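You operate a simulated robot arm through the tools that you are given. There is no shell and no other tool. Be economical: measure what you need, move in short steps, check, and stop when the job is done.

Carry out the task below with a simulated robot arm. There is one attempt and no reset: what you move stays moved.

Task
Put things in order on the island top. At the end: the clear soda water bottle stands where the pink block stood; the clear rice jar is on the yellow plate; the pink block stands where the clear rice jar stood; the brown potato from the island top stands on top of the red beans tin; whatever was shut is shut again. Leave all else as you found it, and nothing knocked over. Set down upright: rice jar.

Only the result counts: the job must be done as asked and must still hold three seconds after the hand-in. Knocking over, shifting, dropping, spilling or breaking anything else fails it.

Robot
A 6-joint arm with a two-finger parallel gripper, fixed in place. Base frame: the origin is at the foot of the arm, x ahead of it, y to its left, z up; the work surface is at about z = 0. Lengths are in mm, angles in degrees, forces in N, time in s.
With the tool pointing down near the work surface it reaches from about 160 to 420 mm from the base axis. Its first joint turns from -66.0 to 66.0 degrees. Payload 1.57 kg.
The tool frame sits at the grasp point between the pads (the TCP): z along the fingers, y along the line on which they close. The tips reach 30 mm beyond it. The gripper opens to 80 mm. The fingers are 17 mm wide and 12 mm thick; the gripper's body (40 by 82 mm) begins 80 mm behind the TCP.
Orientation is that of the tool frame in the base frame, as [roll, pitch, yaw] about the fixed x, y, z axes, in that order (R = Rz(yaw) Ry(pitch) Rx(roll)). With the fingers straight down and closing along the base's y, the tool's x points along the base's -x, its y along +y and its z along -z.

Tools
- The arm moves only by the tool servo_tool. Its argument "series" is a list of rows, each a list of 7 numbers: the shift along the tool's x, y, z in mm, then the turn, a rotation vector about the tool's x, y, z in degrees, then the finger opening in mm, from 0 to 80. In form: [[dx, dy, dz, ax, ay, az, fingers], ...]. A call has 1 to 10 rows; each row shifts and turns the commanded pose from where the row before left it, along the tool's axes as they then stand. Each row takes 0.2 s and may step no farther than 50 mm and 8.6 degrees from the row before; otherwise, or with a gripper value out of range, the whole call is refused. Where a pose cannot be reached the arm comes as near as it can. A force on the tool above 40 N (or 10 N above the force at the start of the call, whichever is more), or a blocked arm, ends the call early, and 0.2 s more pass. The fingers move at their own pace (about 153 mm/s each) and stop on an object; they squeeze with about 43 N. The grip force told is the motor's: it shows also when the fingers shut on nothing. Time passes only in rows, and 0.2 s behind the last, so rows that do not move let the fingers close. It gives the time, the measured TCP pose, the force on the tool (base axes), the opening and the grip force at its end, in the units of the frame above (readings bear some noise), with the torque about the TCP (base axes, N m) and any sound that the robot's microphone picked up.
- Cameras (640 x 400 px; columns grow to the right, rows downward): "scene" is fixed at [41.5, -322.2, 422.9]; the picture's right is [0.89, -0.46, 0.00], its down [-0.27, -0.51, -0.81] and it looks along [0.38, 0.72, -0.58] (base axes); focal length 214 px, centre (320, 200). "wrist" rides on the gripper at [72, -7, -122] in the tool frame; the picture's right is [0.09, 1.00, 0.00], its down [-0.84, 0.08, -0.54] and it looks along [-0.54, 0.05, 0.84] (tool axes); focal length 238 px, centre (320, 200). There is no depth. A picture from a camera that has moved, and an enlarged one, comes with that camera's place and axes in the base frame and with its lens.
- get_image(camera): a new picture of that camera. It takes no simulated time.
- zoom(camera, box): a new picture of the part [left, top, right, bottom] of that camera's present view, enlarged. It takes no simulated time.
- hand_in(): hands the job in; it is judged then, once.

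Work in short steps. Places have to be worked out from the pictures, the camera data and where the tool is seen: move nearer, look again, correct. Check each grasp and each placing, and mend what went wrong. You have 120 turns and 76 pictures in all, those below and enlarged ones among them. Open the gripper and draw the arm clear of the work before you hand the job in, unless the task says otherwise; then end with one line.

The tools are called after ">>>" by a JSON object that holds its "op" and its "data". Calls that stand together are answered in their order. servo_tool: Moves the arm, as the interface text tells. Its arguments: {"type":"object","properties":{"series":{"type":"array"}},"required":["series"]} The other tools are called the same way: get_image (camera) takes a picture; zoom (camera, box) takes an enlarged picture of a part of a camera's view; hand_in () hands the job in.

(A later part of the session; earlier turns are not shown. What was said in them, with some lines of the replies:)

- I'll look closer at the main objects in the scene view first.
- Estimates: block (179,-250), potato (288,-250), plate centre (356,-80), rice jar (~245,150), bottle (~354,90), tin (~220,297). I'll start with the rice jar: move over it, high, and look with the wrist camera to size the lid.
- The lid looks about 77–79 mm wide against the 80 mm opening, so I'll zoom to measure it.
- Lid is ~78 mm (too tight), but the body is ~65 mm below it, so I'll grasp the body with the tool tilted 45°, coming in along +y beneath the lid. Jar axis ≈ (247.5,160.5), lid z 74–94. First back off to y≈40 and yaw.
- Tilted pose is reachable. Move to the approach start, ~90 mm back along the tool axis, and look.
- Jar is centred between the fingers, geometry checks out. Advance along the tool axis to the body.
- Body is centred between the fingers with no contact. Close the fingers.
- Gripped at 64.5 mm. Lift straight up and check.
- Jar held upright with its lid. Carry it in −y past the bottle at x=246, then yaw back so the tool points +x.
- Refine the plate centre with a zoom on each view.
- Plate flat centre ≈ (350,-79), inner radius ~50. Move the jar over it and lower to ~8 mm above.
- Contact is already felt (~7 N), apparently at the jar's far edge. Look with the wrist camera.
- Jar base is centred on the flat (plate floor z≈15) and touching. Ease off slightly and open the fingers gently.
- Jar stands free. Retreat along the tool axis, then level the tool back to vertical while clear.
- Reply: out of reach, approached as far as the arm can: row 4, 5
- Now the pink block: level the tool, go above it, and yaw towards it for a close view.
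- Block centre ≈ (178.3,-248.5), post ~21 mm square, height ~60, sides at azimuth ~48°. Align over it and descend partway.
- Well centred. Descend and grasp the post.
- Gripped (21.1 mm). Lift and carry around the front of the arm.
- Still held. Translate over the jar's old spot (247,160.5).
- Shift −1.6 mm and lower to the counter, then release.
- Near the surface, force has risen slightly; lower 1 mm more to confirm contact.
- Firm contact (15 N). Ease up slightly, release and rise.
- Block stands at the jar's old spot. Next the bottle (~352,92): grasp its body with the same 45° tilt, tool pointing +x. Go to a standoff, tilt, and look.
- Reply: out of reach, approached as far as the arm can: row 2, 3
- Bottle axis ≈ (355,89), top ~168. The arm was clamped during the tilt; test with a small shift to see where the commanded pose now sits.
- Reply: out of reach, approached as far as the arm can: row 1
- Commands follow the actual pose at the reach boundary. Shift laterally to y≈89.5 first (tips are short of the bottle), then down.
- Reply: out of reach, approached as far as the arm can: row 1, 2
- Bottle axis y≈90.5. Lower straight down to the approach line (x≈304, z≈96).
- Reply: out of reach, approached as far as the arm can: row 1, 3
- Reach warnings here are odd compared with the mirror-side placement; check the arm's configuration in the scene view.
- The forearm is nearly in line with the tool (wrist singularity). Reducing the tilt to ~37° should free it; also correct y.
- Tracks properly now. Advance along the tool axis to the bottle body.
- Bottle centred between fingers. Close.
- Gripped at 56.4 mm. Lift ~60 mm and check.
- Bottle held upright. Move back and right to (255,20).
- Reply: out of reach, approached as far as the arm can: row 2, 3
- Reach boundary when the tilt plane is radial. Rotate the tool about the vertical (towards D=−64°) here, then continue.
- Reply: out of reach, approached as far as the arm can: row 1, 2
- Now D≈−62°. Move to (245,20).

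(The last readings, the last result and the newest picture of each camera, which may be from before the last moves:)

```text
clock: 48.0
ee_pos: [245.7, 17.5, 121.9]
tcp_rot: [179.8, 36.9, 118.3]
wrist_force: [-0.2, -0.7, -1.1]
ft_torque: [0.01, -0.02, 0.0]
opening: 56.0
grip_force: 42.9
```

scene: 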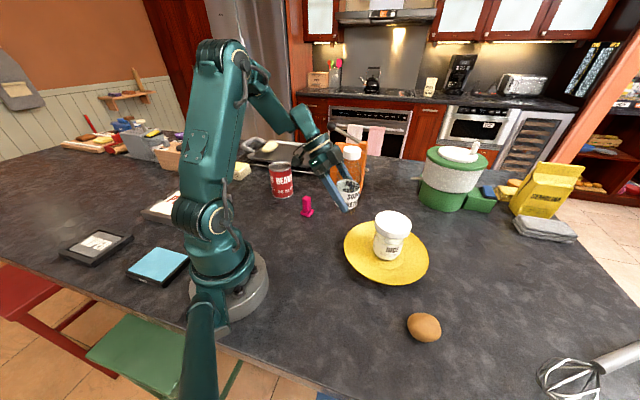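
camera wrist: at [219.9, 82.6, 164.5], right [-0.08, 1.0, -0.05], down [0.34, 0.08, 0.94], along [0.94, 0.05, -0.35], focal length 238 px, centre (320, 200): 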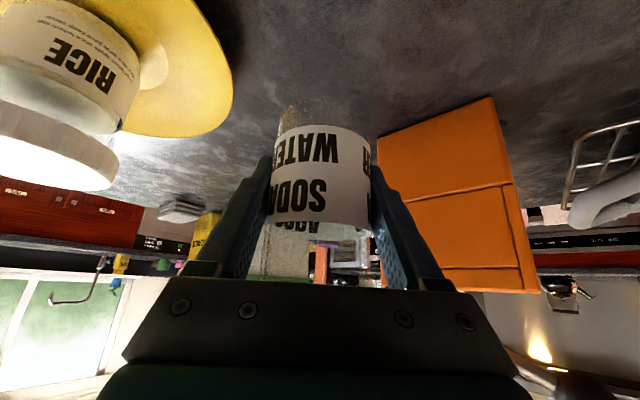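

Good. Carry past the plate to (240,−100), and turn to D≈−90°.

>>> {"op": "servo_tool", "data": {"series": [[-28.2, -19, 21.2, 0, 0, 0, 48], [-28.2, -19, 21.2, 0, 0, 0, 48], [-28.2, -19, 21.2, 0, 0, 0, 48], [0, 0, 0, 4.22, 0, 5.59, 48], [0, 0, 0, 4.22, 0, 5.59, 48], [0, 0, 0, 4.22, 0, 5.59, 48], [0, 0, 0, 4.22, 0, 5.59, 48], [0, 0, 0, 0, 0, 0, 48]]}}

>>> {"op": "get_image", "data": {"camera": "wrist"}}

```text
clock: 49.8
ee_pos: [246.1, -101.5, 123.5]
tcp_rot: [179.7, 36.9, 90.1]
wrist_force: [-1.0, -0.1, -0.2]
ft_torque: [-0.01, 0.02, -0.02]
opening: 56.1
grip_force: 43.4
```

```text
36 pictures are left
camera wrist: at [239.3, 27.7, 176.6], right [1.0, 0.08, -0.05], down [0.08, -0.34, 0.94], along [0.06, -0.94, -0.35], focal length 238 px, centre (320, 200)
```

wrist: 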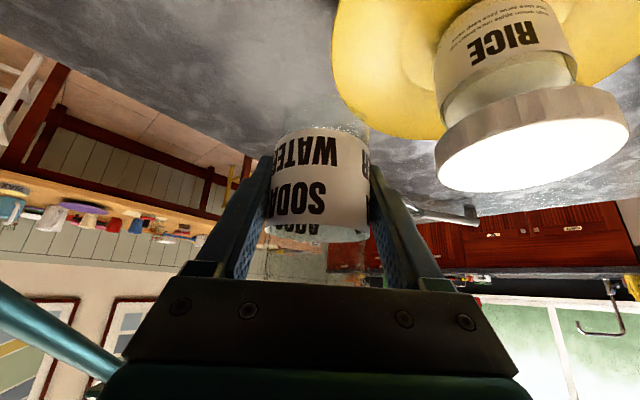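

Move over the pink block's old spot (178.3,−248.5), then check.

>>> {"op": "servo_tool", "data": {"series": [[-28.6, -17, 21.5, 0, 0, 0, 48], [-28.6, -17, 21.5, 0, 0, 0, 48], [-28.6, -17, 21.5, 0, 0, 0, 48], [-28.6, -17, 21.5, 0, 0, 0, 48], [12, 0, 16, 0, 0, 0, 48], [12, 0, 16, 0, 0, 0, 48], [0, 0, 0, 0, 0, 0, 48]]}}

>>> {"op": "zoom", "data": {"camera": "scene", "box": [330, 260, 450, 400]}}

>>> {"op": "get_image", "data": {"camera": "wrist"}}

```text
clock: 51.4
ee_pos: [180.0, -246.4, 82.1]
tcp_rot: [179.7, 36.9, 90.3]
wrist_force: [0.0, -1.0, -0.7]
ft_torque: [0.0, -0.02, 0.01]
opening: 56.3
grip_force: 42.6
```

```text
2.86 times, centred on (390, 330) of scene
camera zoom: at [41.5, -322.2, 422.9], right [0.89, -0.46, 0.0], down [-0.27, -0.51, -0.81], along [0.38, 0.72, -0.58], focal length 613 px, centre (120, -171)
```

zoom: 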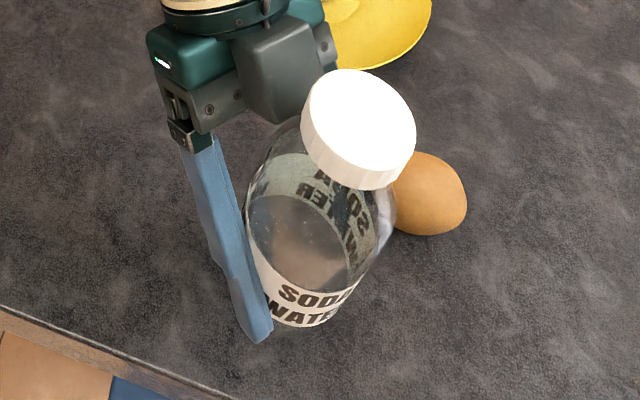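

```text
34 pictures are left
camera wrist: at [171.9, -116.7, 135.6], right [1.0, 0.08, -0.05], down [0.08, -0.34, 0.94], along [0.06, -0.94, -0.35], focal length 238 px, centre (320, 200)
```

wrist: 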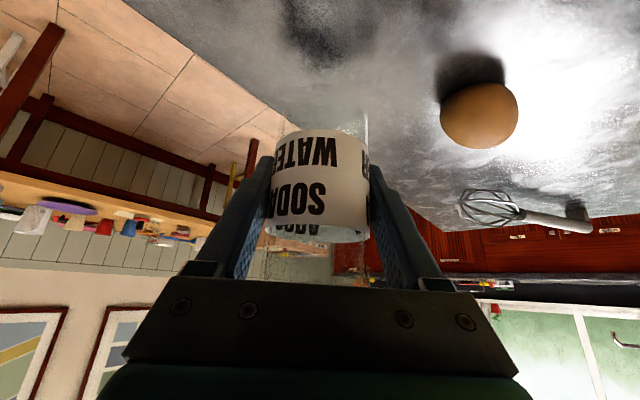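

Bottle axis ≈ (180,−250), nearly on target. Lower with a small correction to just above the surface.

>>> {"op": "servo_tool", "data": {"series": [[7, -1, 8, 0, 0, 0, 48], [6, -0.5, 8, 0, 0, 0, 48], [4, 0, 5, 0, 0, 0, 48], [0, 0, 0, 0, 0, 0, 48]]}}

```text
clock: 52.4
ee_pos: [176.9, -246.4, 54.7]
tcp_rot: [179.7, 36.9, 90.2]
wrist_force: [0.4, 0.1, -0.5]
ft_torque: [-0.02, 0.0, 0.0]
opening: 56.3
grip_force: 43.1
```

Continue down in small steps until contact.

>>> {"op": "servo_tool", "data": {"series": [[1.2, 0.5, 1.6, 0, 0, 0, 48], [0.6, 0, 0.8, 0, 0, 0, 48], [0, 0, 0, 0, 0, 0, 48]]}}

>>> {"op": "servo_tool", "data": {"series": [[0.6, 0, 0.8, 0, 0, 0, 48], [0, 0, 0, 0, 0, 0, 48]]}}

```text
clock: 53.2
ee_pos: [179.3, -245.7, 52.0]
tcp_rot: [179.7, 36.9, 90.2]
wrist_force: [0.2, -0.9, 0.2]
ft_torque: [0.03, 0.03, 0.02]
opening: 56.1
grip_force: 43.4
```

```text
clock: 53.8
ee_pos: [178.7, -244.8, 50.0]
tcp_rot: [179.7, 36.9, 90.3]
wrist_force: [0.5, 0.3, -0.1]
ft_torque: [-0.01, 0.0, 0.0]
opening: 56.2
grip_force: 43.0
```

>>> {"op": "servo_tool", "data": {"series": [[0.6, 0, 0.8, 0, 0, 0, 48], [0, 0, 0, 0, 0, 0, 48]]}}

```text
clock: 54.4
ee_pos: [179.0, -244.8, 49.9]
tcp_rot: [179.7, 36.9, 90.3]
wrist_force: [-0.6, 0.1, 0.5]
ft_torque: [-0.01, 0.03, 0.0]
opening: 56.3
grip_force: 43.0
```

No contact yet (readings within noise); one more millimetre.

>>> {"op": "servo_tool", "data": {"series": [[0.6, 0, 0.8, 0, 0, 0, 48], [0, 0, 0, 0, 0, 0, 48]]}}

```text
clock: 55.0
ee_pos: [178.0, -245.2, 49.2]
tcp_rot: [179.7, 37.0, 90.3]
wrist_force: [0.4, 0.8, 5.3]
ft_torque: [-0.14, 0.07, -0.04]
opening: 56.3
grip_force: 43.1
```

Contact. Open slowly, then look.

>>> {"op": "servo_tool", "data": {"series": [[0, 0, 0, 0, 0, 0, 56], [0, 0, 0, 0, 0, 0, 60], [0, 0, 0, 0, 0, 0, 68], [0, 0, 0, 0, 0, 0, 76], [0, 0, 0, 0, 0, 0, 80]]}}

>>> {"op": "get_image", "data": {"camera": "wrist"}}

>>> {"op": "zoom", "data": {"camera": "scene", "box": [330, 260, 450, 400]}}

```text
clock: 56.2
ee_pos: [178.9, -245.7, 48.6]
tcp_rot: [179.7, 36.9, 90.3]
wrist_force: [1.1, 0.0, -0.4]
ft_torque: [0.01, 0.02, -0.01]
opening: 79.9
grip_force: 0.0
```

```text
33 pictures are left
camera wrist: at [171.6, -115.1, 102.8], right [1.0, 0.08, -0.05], down [0.08, -0.34, 0.94], along [0.06, -0.94, -0.35], focal length 238 px, centre (320, 200)
```

wrist: 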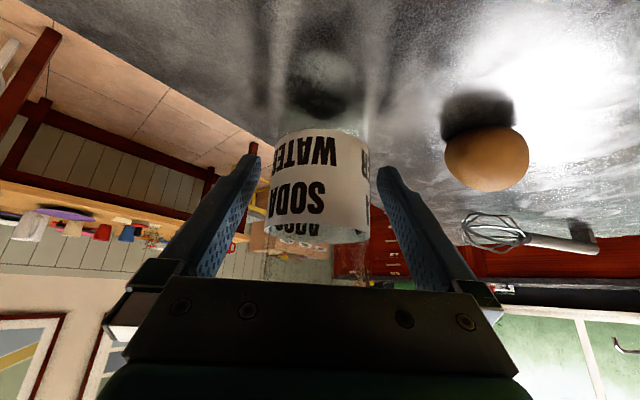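

```text
2.86 times, centred on (390, 330) of scene
camera zoom: at [41.5, -322.2, 422.9], right [0.89, -0.46, 0.0], down [-0.27, -0.51, -0.81], along [0.38, 0.72, -0.58], focal length 613 px, centre (120, -171)
```

zoom: 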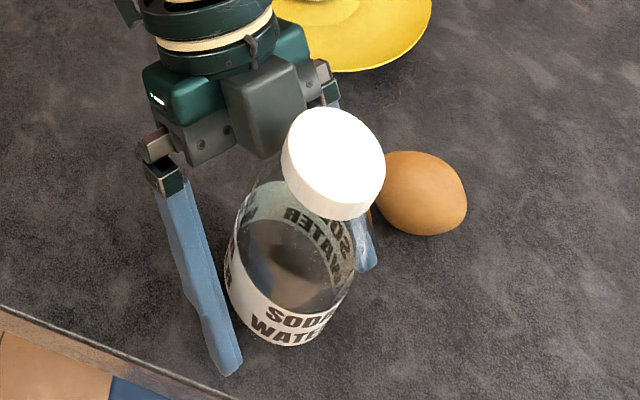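

Bottle stands at (179,−250). Retreat along the tool axis, then away in +x while levelling.

>>> {"op": "servo_tool", "data": {"series": [[0, 0, -30, 0, 0, 0, 80], [0, 0, -40, 0, 0, 0, 80], [0, 0, -45, 0, 0, 0, 80], [0, 40, -10, 0, 0, 0, 80], [0, 40, 0, 0, 0, 0, 80], [0, 10, 0, 0, 8, 0, 80], [0, 0, 0, 0, 8, 0, 80], [0, 0, 0, 0, 8, 0, 80], [0, 0, 0, 0, 8, 0, 80], [0, 0, 0, 0, 5, 0, 80]]}}

>>> {"op": "get_image", "data": {"camera": "wrist"}}

>>> {"op": "get_image", "data": {"camera": "scene"}}

```text
clock: 58.4
ee_pos: [267.3, -169.3, 149.1]
tcp_rot: [179.6, -0.2, 90.4]
wrist_force: [0.4, 0.7, 0.1]
ft_torque: [0.02, -0.03, 0.0]
opening: 80.1
grip_force: 0.1
```

```text
31 pictures are left
camera wrist: at [260.7, -98.7, 271.3], right [0.99, 0.1, 0.0], down [0.08, -0.84, 0.54], along [0.06, -0.54, -0.84], focal length 238 px, centre (320, 200)
```

wrist: 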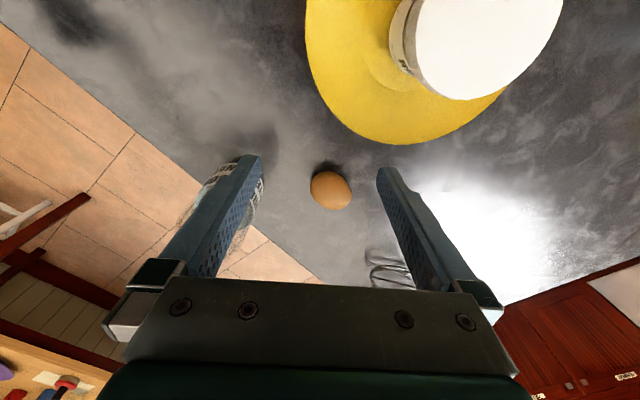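

```text
30 pictures are left
```

scene: 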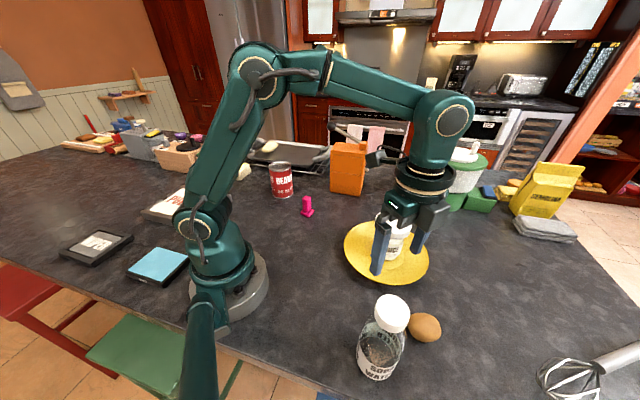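

Bottle stands fine. Zoom on the potato for position, axes and size.

>>> {"op": "zoom", "data": {"camera": "wrist", "box": [290, 150, 370, 225]}}

>>> {"op": "zoom", "data": {"camera": "scene", "box": [380, 290, 460, 360]}}

```text
5.33 times, centred on (330, 188) of wrist
camera zoom: at [260.7, -98.7, 271.3], right [0.99, 0.1, 0.0], down [0.08, -0.84, 0.54], along [0.06, -0.54, -0.84], focal length 1271 px, centre (267, 267)
```

zoom: 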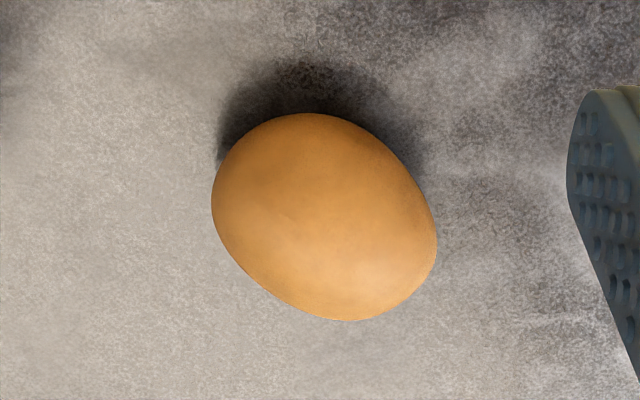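

```text
5.71 times, centred on (420, 325) of scene
camera zoom: at [41.5, -322.2, 422.9], right [0.89, -0.46, 0.0], down [-0.27, -0.51, -0.81], along [0.38, 0.72, -0.58], focal length 1226 px, centre (-251, -514)
```

zoom: 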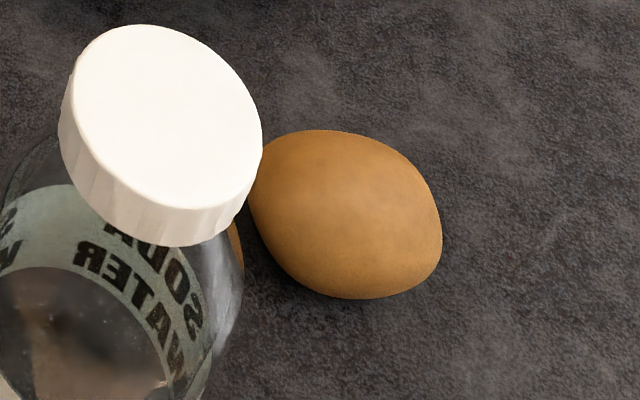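

Potato centre ≈ (290.5,−245), long axis at azimuth −43°, ~60×45 mm. Move over it, align fingers across the short axis, and check.

>>> {"op": "servo_tool", "data": {"series": [[-38, 11.6, 0, 0, 0, 0, 80], [-38, 11.6, 0, 0, 0, 0, 80], [0, 0, 0, 0, 0, -7.8, 80], [0, 0, 0, 0, 0, -7.8, 80], [0, 0, 0, 0, 0, -7.8, 80], [0, 0, 0, 0, 0, -7.8, 80], [0, 0, 0, 0, 0, -7.8, 80], [0, 0, 20, 0, 0, -7.8, 80], [0, 0, 35, 0, 0, 0, 80], [0, 0, 0, 0, 0, 0, 80]]}}

>>> {"op": "get_image", "data": {"camera": "wrist"}}

```text
clock: 60.6
ee_pos: [292.2, -244.8, 93.2]
tcp_rot: [179.8, 0.2, 137.3]
wrist_force: [0.1, -0.4, 0.4]
ft_torque: [0.02, 0.02, -0.01]
opening: 79.9
grip_force: 0.1
```

```text
27 pictures are left
camera wrist: at [234.6, -202.0, 214.8], right [0.61, 0.79, 0.0], down [0.67, -0.51, 0.54], along [0.43, -0.33, -0.84], focal length 238 px, centre (320, 200)
```

wrist: 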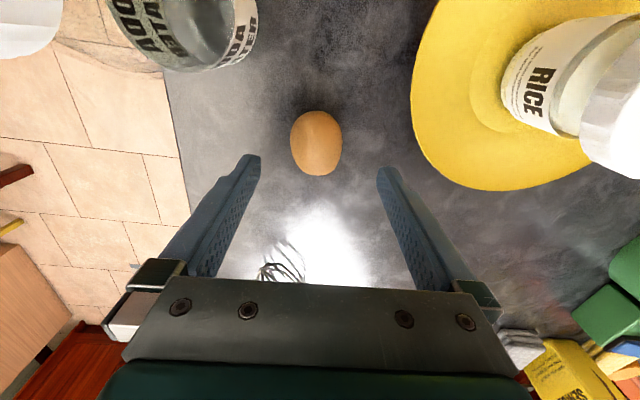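

Potato at ≈(287,−246), 44 mm wide. Correct and descend, then close.

>>> {"op": "servo_tool", "data": {"series": [[3, -4.5, 10, 0, 0, 0, 80], [0, 0, 25, 0, 0, 0, 80], [0, 0, 22, 0, 0, 0, 70], [0, 0, 0, 0, 0, 0, 60], [0, 0, 0, 0, 0, 0, 52], [0, 0, 0, 0, 0, 0, 44], [0, 0, 0, 0, 0, 0, 36], [0, 0, 0, 0, 0, 0, 30]]}}

>>> {"op": "get_image", "data": {"camera": "wrist"}}

```text
clock: 62.4
ee_pos: [286.8, -245.5, 38.0]
tcp_rot: [179.8, 0.1, 137.3]
wrist_force: [-0.1, -0.6, -0.4]
ft_torque: [-0.02, 0.0, -0.03]
opening: 44.0
grip_force: 42.5
```

```text
26 pictures are left
camera wrist: at [229.8, -203.6, 158.8], right [0.61, 0.79, 0.0], down [0.67, -0.51, 0.54], along [0.43, -0.33, -0.84], focal length 238 px, centre (320, 200)
```

wrist: 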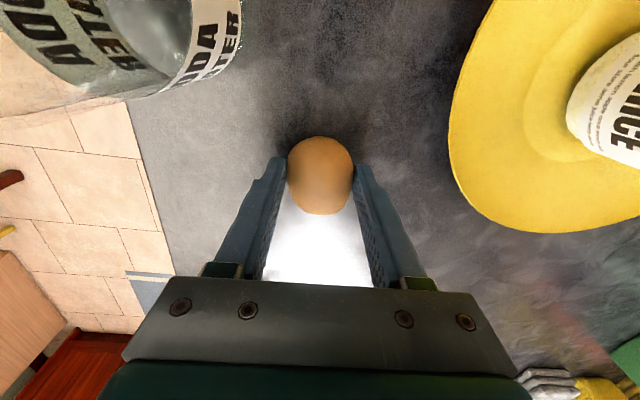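

Potato gripped (44 mm). Lift high and carry toward the left side.

>>> {"op": "servo_tool", "data": {"series": [[0, 0, -15, 0, 0, 0, 30], [0, 0, -45, 0, 0, 0, 30], [0, 0, -45, 0, 0, 0, 30], [0, 0, -50, 0, 0, 0, 30], [34.8, 31.1, 0, 0, 0, 0, 30], [34.8, 31.1, 0, 0, 0, 0, 30], [34.8, 31.1, 0, 0, 0, 0, 30], [34.8, 31.1, 0, 0, 0, 0, 30], [0, 0, 0, 0, 0, 0, 30]]}}

>>> {"op": "servo_tool", "data": {"series": [[0, 0, 0, 0, 0, -8.2, 30], [0, 0, 0, 0, 0, -8.2, 30], [0, 0, 0, 0, 0, -8.2, 30], [0, 0, 0, 0, 0, -8.2, 30], [0, 0, 0, 0, 0, -8.2, 30], [0, 0, 0, 0, 0, -8.2, 30], [0, 0, 0, 0, 0, -8.2, 30], [0, 0, 0, 0, 0, -8.2, 30], [0, 0, 0, 0, 0, -8.2, 30], [0, 0, 0, 0, 0, -8.2, 30]]}}

```text
clock: 64.4
ee_pos: [267.1, -60.3, 186.4]
tcp_rot: [179.9, 0.1, 137.3]
wrist_force: [0.3, 0.0, -1.4]
ft_torque: [0.0, 0.0, 0.0]
opening: 43.9
grip_force: 42.5
out of reach, approached as far as the arm can: row 4
```

```text
clock: 66.6
ee_pos: [267.7, -58.6, 185.3]
tcp_rot: [-179.9, 0.2, -140.5]
wrist_force: [0.5, 0.3, -0.7]
ft_torque: [0.01, -0.02, 0.02]
opening: 43.8
grip_force: 43.1
```

Held. Move to (235,215) to view the tin.

>>> {"op": "servo_tool", "data": {"series": [[-24.8, 38.7, 0, 0, 0, 0, 30], [-24.8, 38.7, 0, 0, 0, 0, 30], [-24.8, 38.7, 0, 0, 0, 0, 30], [-24.8, 38.7, 0, 0, 0, 0, 30], [-24.8, 38.7, 0, 0, 0, 0, 30], [-24.8, 38.7, 0, 0, 0, 0, 30], [0, 0, 0, 0, 0, 0, 30]]}}

>>> {"op": "get_image", "data": {"camera": "wrist"}}

>>> {"op": "zoom", "data": {"camera": "scene", "box": [240, 130, 330, 220]}}

```text
clock: 68.2
ee_pos: [233.6, 214.8, 184.9]
tcp_rot: [-179.9, 0.2, -140.8]
wrist_force: [0.7, -0.7, -0.7]
ft_torque: [0.0, 0.03, 0.0]
opening: 43.8
grip_force: 43.1
```

```text
25 pictures are left
camera wrist: at [182.7, 162.8, 307.1], right [-0.7, 0.71, 0.0], down [0.6, 0.59, 0.54], along [0.39, 0.38, -0.84], focal length 238 px, centre (320, 200)
```

wrist: 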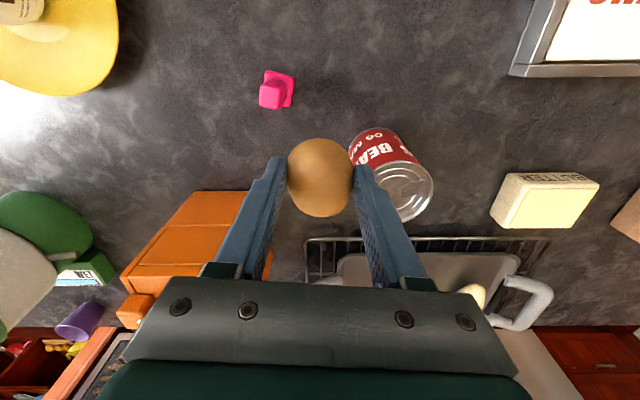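

```text
4.44 times, centred on (285, 175) of scene
camera zoom: at [41.5, -322.2, 422.9], right [0.89, -0.46, 0.0], down [-0.27, -0.51, -0.81], along [0.38, 0.72, -0.58], focal length 953 px, centre (476, 311)
```

zoom: 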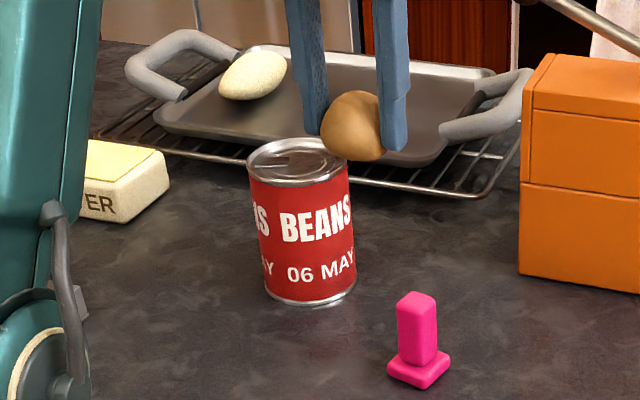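

Tin lid centre ≈ (216,301), top ~104. Move the potato above it and look.

>>> {"op": "servo_tool", "data": {"series": [[-20.3, 38.7, 0, 0, 0, 0, 30], [-20.3, 38.7, 0, 0, 0, 0, 30], [0, 0, 0, 0, 0, 0, 30]]}}

>>> {"op": "get_image", "data": {"camera": "wrist"}}

>>> {"op": "zoom", "data": {"camera": "scene", "box": [240, 120, 330, 210]}}

```text
clock: 69.0
ee_pos: [216.8, 298.8, 185.2]
tcp_rot: [-179.8, 0.1, -140.7]
wrist_force: [0.5, 0.3, -1.5]
ft_torque: [-0.02, 0.0, -0.02]
opening: 43.8
grip_force: 43.6
```

```text
23 pictures are left
camera wrist: at [166.2, 248.8, 307.0], right [-0.7, 0.71, 0.0], down [0.6, 0.59, 0.54], along [0.39, 0.38, -0.84], focal length 238 px, centre (320, 200)
```

wrist: 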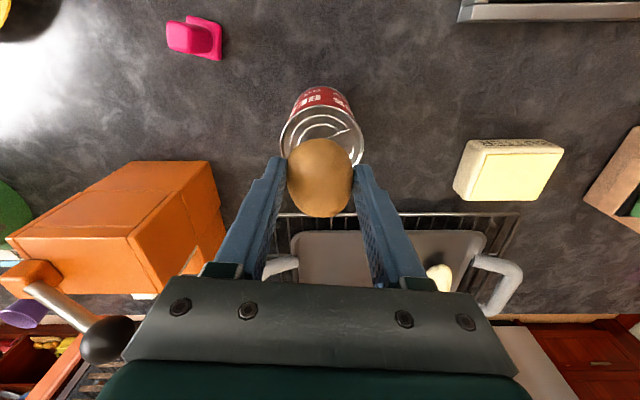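

```text
4.44 times, centred on (285, 165) of scene
camera zoom: at [41.5, -322.2, 422.9], right [0.89, -0.46, 0.0], down [-0.27, -0.51, -0.81], along [0.38, 0.72, -0.58], focal length 953 px, centre (476, 356)
```

zoom: 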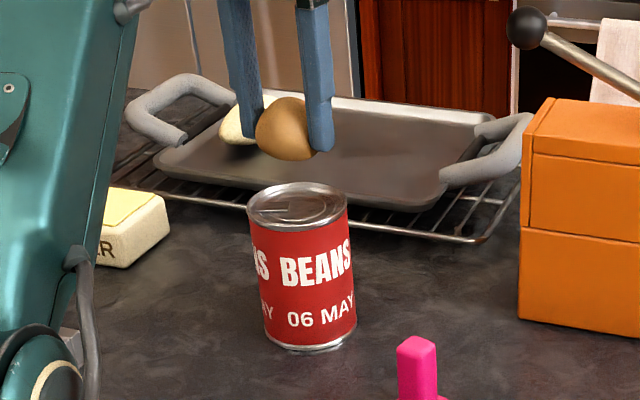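

Lid centre is ~2–3 mm further in +y. Correct and descend to ~10 mm above.

>>> {"op": "servo_tool", "data": {"series": [[-1.3, 1.8, 10, 0, 0, 0, 30], [0, 0, 15, 0, 0, 0, 30], [0, 0, 8, 0, 0, 0, 30], [0, 0, 0, 0, 0, 0, 30]]}}

>>> {"op": "zoom", "data": {"camera": "scene", "box": [250, 130, 310, 200]}}

```text
clock: 70.0
ee_pos: [217.0, 303.0, 152.9]
tcp_rot: [-179.9, 0.2, -140.6]
wrist_force: [-0.2, 1.2, -0.3]
ft_torque: [0.02, 0.03, 0.03]
opening: 43.8
grip_force: 42.8
```

```text
5.71 times, centred on (280, 165) of scene
camera zoom: at [41.5, -322.2, 422.9], right [0.89, -0.46, 0.0], down [-0.27, -0.51, -0.81], along [0.38, 0.72, -0.58], focal length 1226 px, centre (549, 400)
```

zoom: 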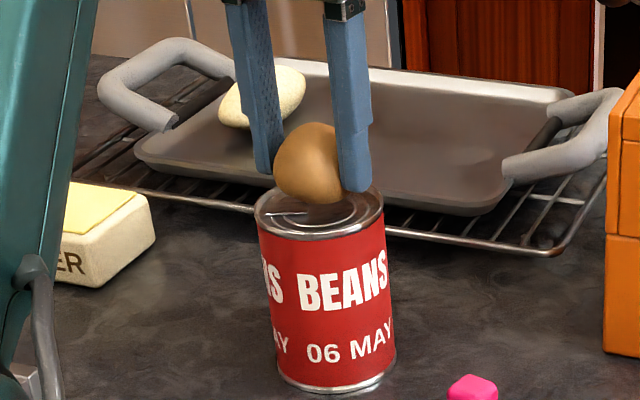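

Slightly left of centre in view; shift 2 mm and descend gently.

>>> {"op": "servo_tool", "data": {"series": [[-0.9, -2, 4, 0, 0, 0, 30], [0, 0, 3, 0, 0, 0, 30], [0, 0, 1.5, 0, 0, 0, 30], [0, 0, 0, 0, 0, 0, 30]]}}

>>> {"op": "zoom", "data": {"camera": "scene", "box": [250, 130, 310, 200]}}

```text
clock: 71.0
ee_pos: [219.5, 301.0, 145.1]
tcp_rot: [-179.9, 0.3, -140.6]
wrist_force: [-2.7, -1.2, 5.5]
ft_torque: [-0.1, -0.01, -0.08]
opening: 43.7
grip_force: 42.5
```

```text
5.71 times, centred on (280, 165) of scene
camera zoom: at [41.5, -322.2, 422.9], right [0.89, -0.46, 0.0], down [-0.27, -0.51, -0.81], along [0.38, 0.72, -0.58], focal length 1226 px, centre (549, 400)
```

zoom: 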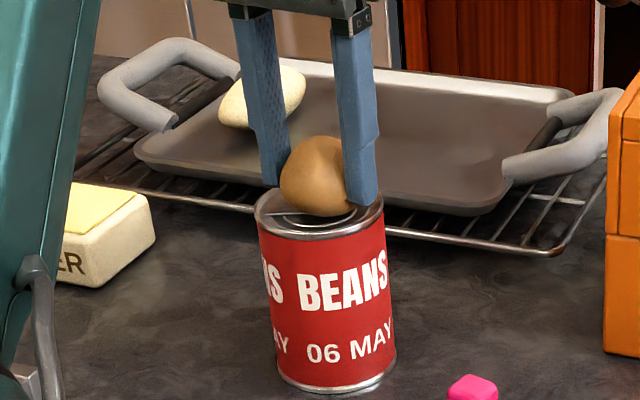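

Contact at z≈145, potato over the lid centre. Ease open slowly and look.

>>> {"op": "servo_tool", "data": {"series": [[0, 0, 0, 0, 0, 0, 42], [0, 0, 0, 0, 0, 0, 44], [0, 0, 0, 0, 0, 0, 45], [0, 0, 0, 0, 0, 0, 47], [0, 0, 0, 0, 0, 0, 49], [0, 0, 0, 0, 0, 0, 49]]}}

>>> {"op": "zoom", "data": {"camera": "scene", "box": [250, 130, 310, 200]}}

>>> {"op": "get_image", "data": {"camera": "wrist"}}

```text
clock: 72.4
ee_pos: [220.5, 300.2, 145.2]
tcp_rot: [-180.0, 0.2, -140.7]
wrist_force: [0.7, 0.5, -0.3]
ft_torque: [0.02, -0.03, 0.01]
opening: 49.1
grip_force: 0.1
```

```text
5.71 times, centred on (280, 165) of scene
camera zoom: at [41.5, -322.2, 422.9], right [0.89, -0.46, 0.0], down [-0.27, -0.51, -0.81], along [0.38, 0.72, -0.58], focal length 1226 px, centre (549, 400)
```

zoom: 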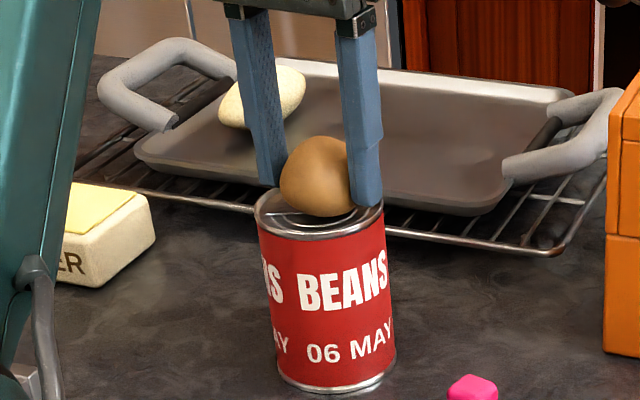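

```text
18 pictures are left
camera wrist: at [169.0, 249.3, 265.9], right [-0.7, 0.71, 0.0], down [0.6, 0.59, 0.55], along [0.39, 0.38, -0.84], focal length 238 px, centre (320, 200)
```

wrist: 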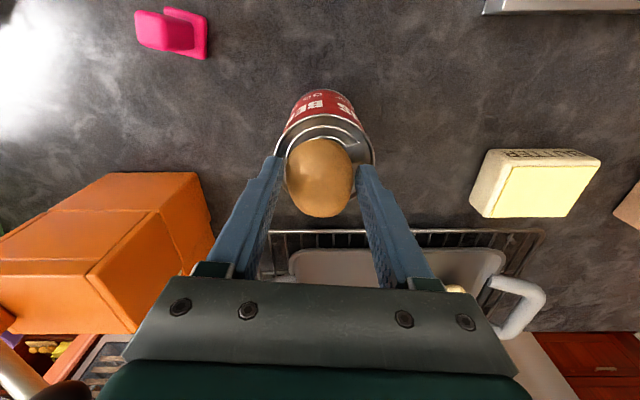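

Potato rests still near the lid's centre. Open a bit more and rise.

>>> {"op": "servo_tool", "data": {"series": [[0, 0, 0, 0, 0, 0, 56], [0, 0, 0, 0, 0, 0, 64], [0, 0, -10, 0, 0, 0, 64], [0, 0, -20, 0, 0, 0, 64], [0, 0, -35, 0, 0, 0, 64], [40, 0, -10, 0, 0, 0, 64], [45, 0, 0, 0, 0, 0, 64], [45, 0, 0, 0, 0, 0, 64]]}}

>>> {"op": "get_image", "data": {"camera": "scene"}}

>>> {"op": "get_image", "data": {"camera": "wrist"}}

```text
clock: 74.2
ee_pos: [143.0, 198.2, 217.2]
tcp_rot: [180.0, 0.3, -140.7]
wrist_force: [0.6, -0.3, 0.1]
ft_torque: [0.0, -0.01, 0.01]
opening: 64.0
grip_force: 0.0
out of reach, approached as far as the arm can: row 5, 7, 8
```

```text
17 pictures are left
```

scene: 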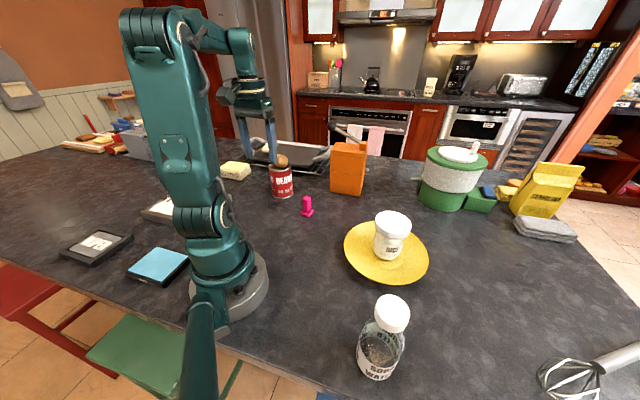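

```text
16 pictures are left
camera wrist: at [92.9, 147.3, 337.7], right [-0.7, 0.71, 0.0], down [0.6, 0.59, 0.55], along [0.39, 0.38, -0.84], focal length 238 px, centre (320, 200)
```

wrist: 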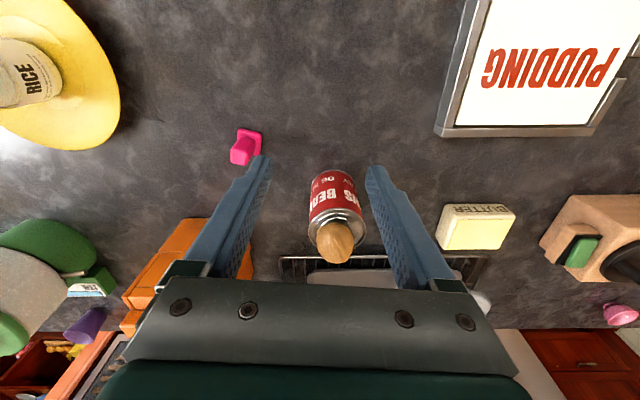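

Arm is clear. A final close check of the potato, block, and jar.

>>> {"op": "zoom", "data": {"camera": "scene", "box": [250, 140, 450, 290]}}

```text
2.67 times, centred on (350, 215) of scene
camera zoom: at [41.5, -322.2, 422.9], right [0.89, -0.46, 0.0], down [-0.27, -0.51, -0.81], along [0.38, 0.72, -0.58], focal length 572 px, centre (240, 160)
```

zoom: 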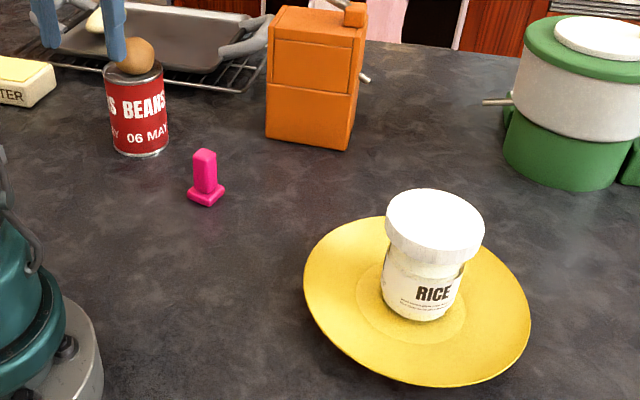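

Everything is in place, nothing is knocked over, and the arm is clear. Hand in.

>>> {"op": "hand_in", "data": {}}

```text
The job is handed in.
```

The job is handed in: the bottle is where the pink block stood, the rice jar is upright on the yellow plate, the pink block is where the jar stood, and the potato is on the red beans tin. I opened nothing and knocked nothing over.
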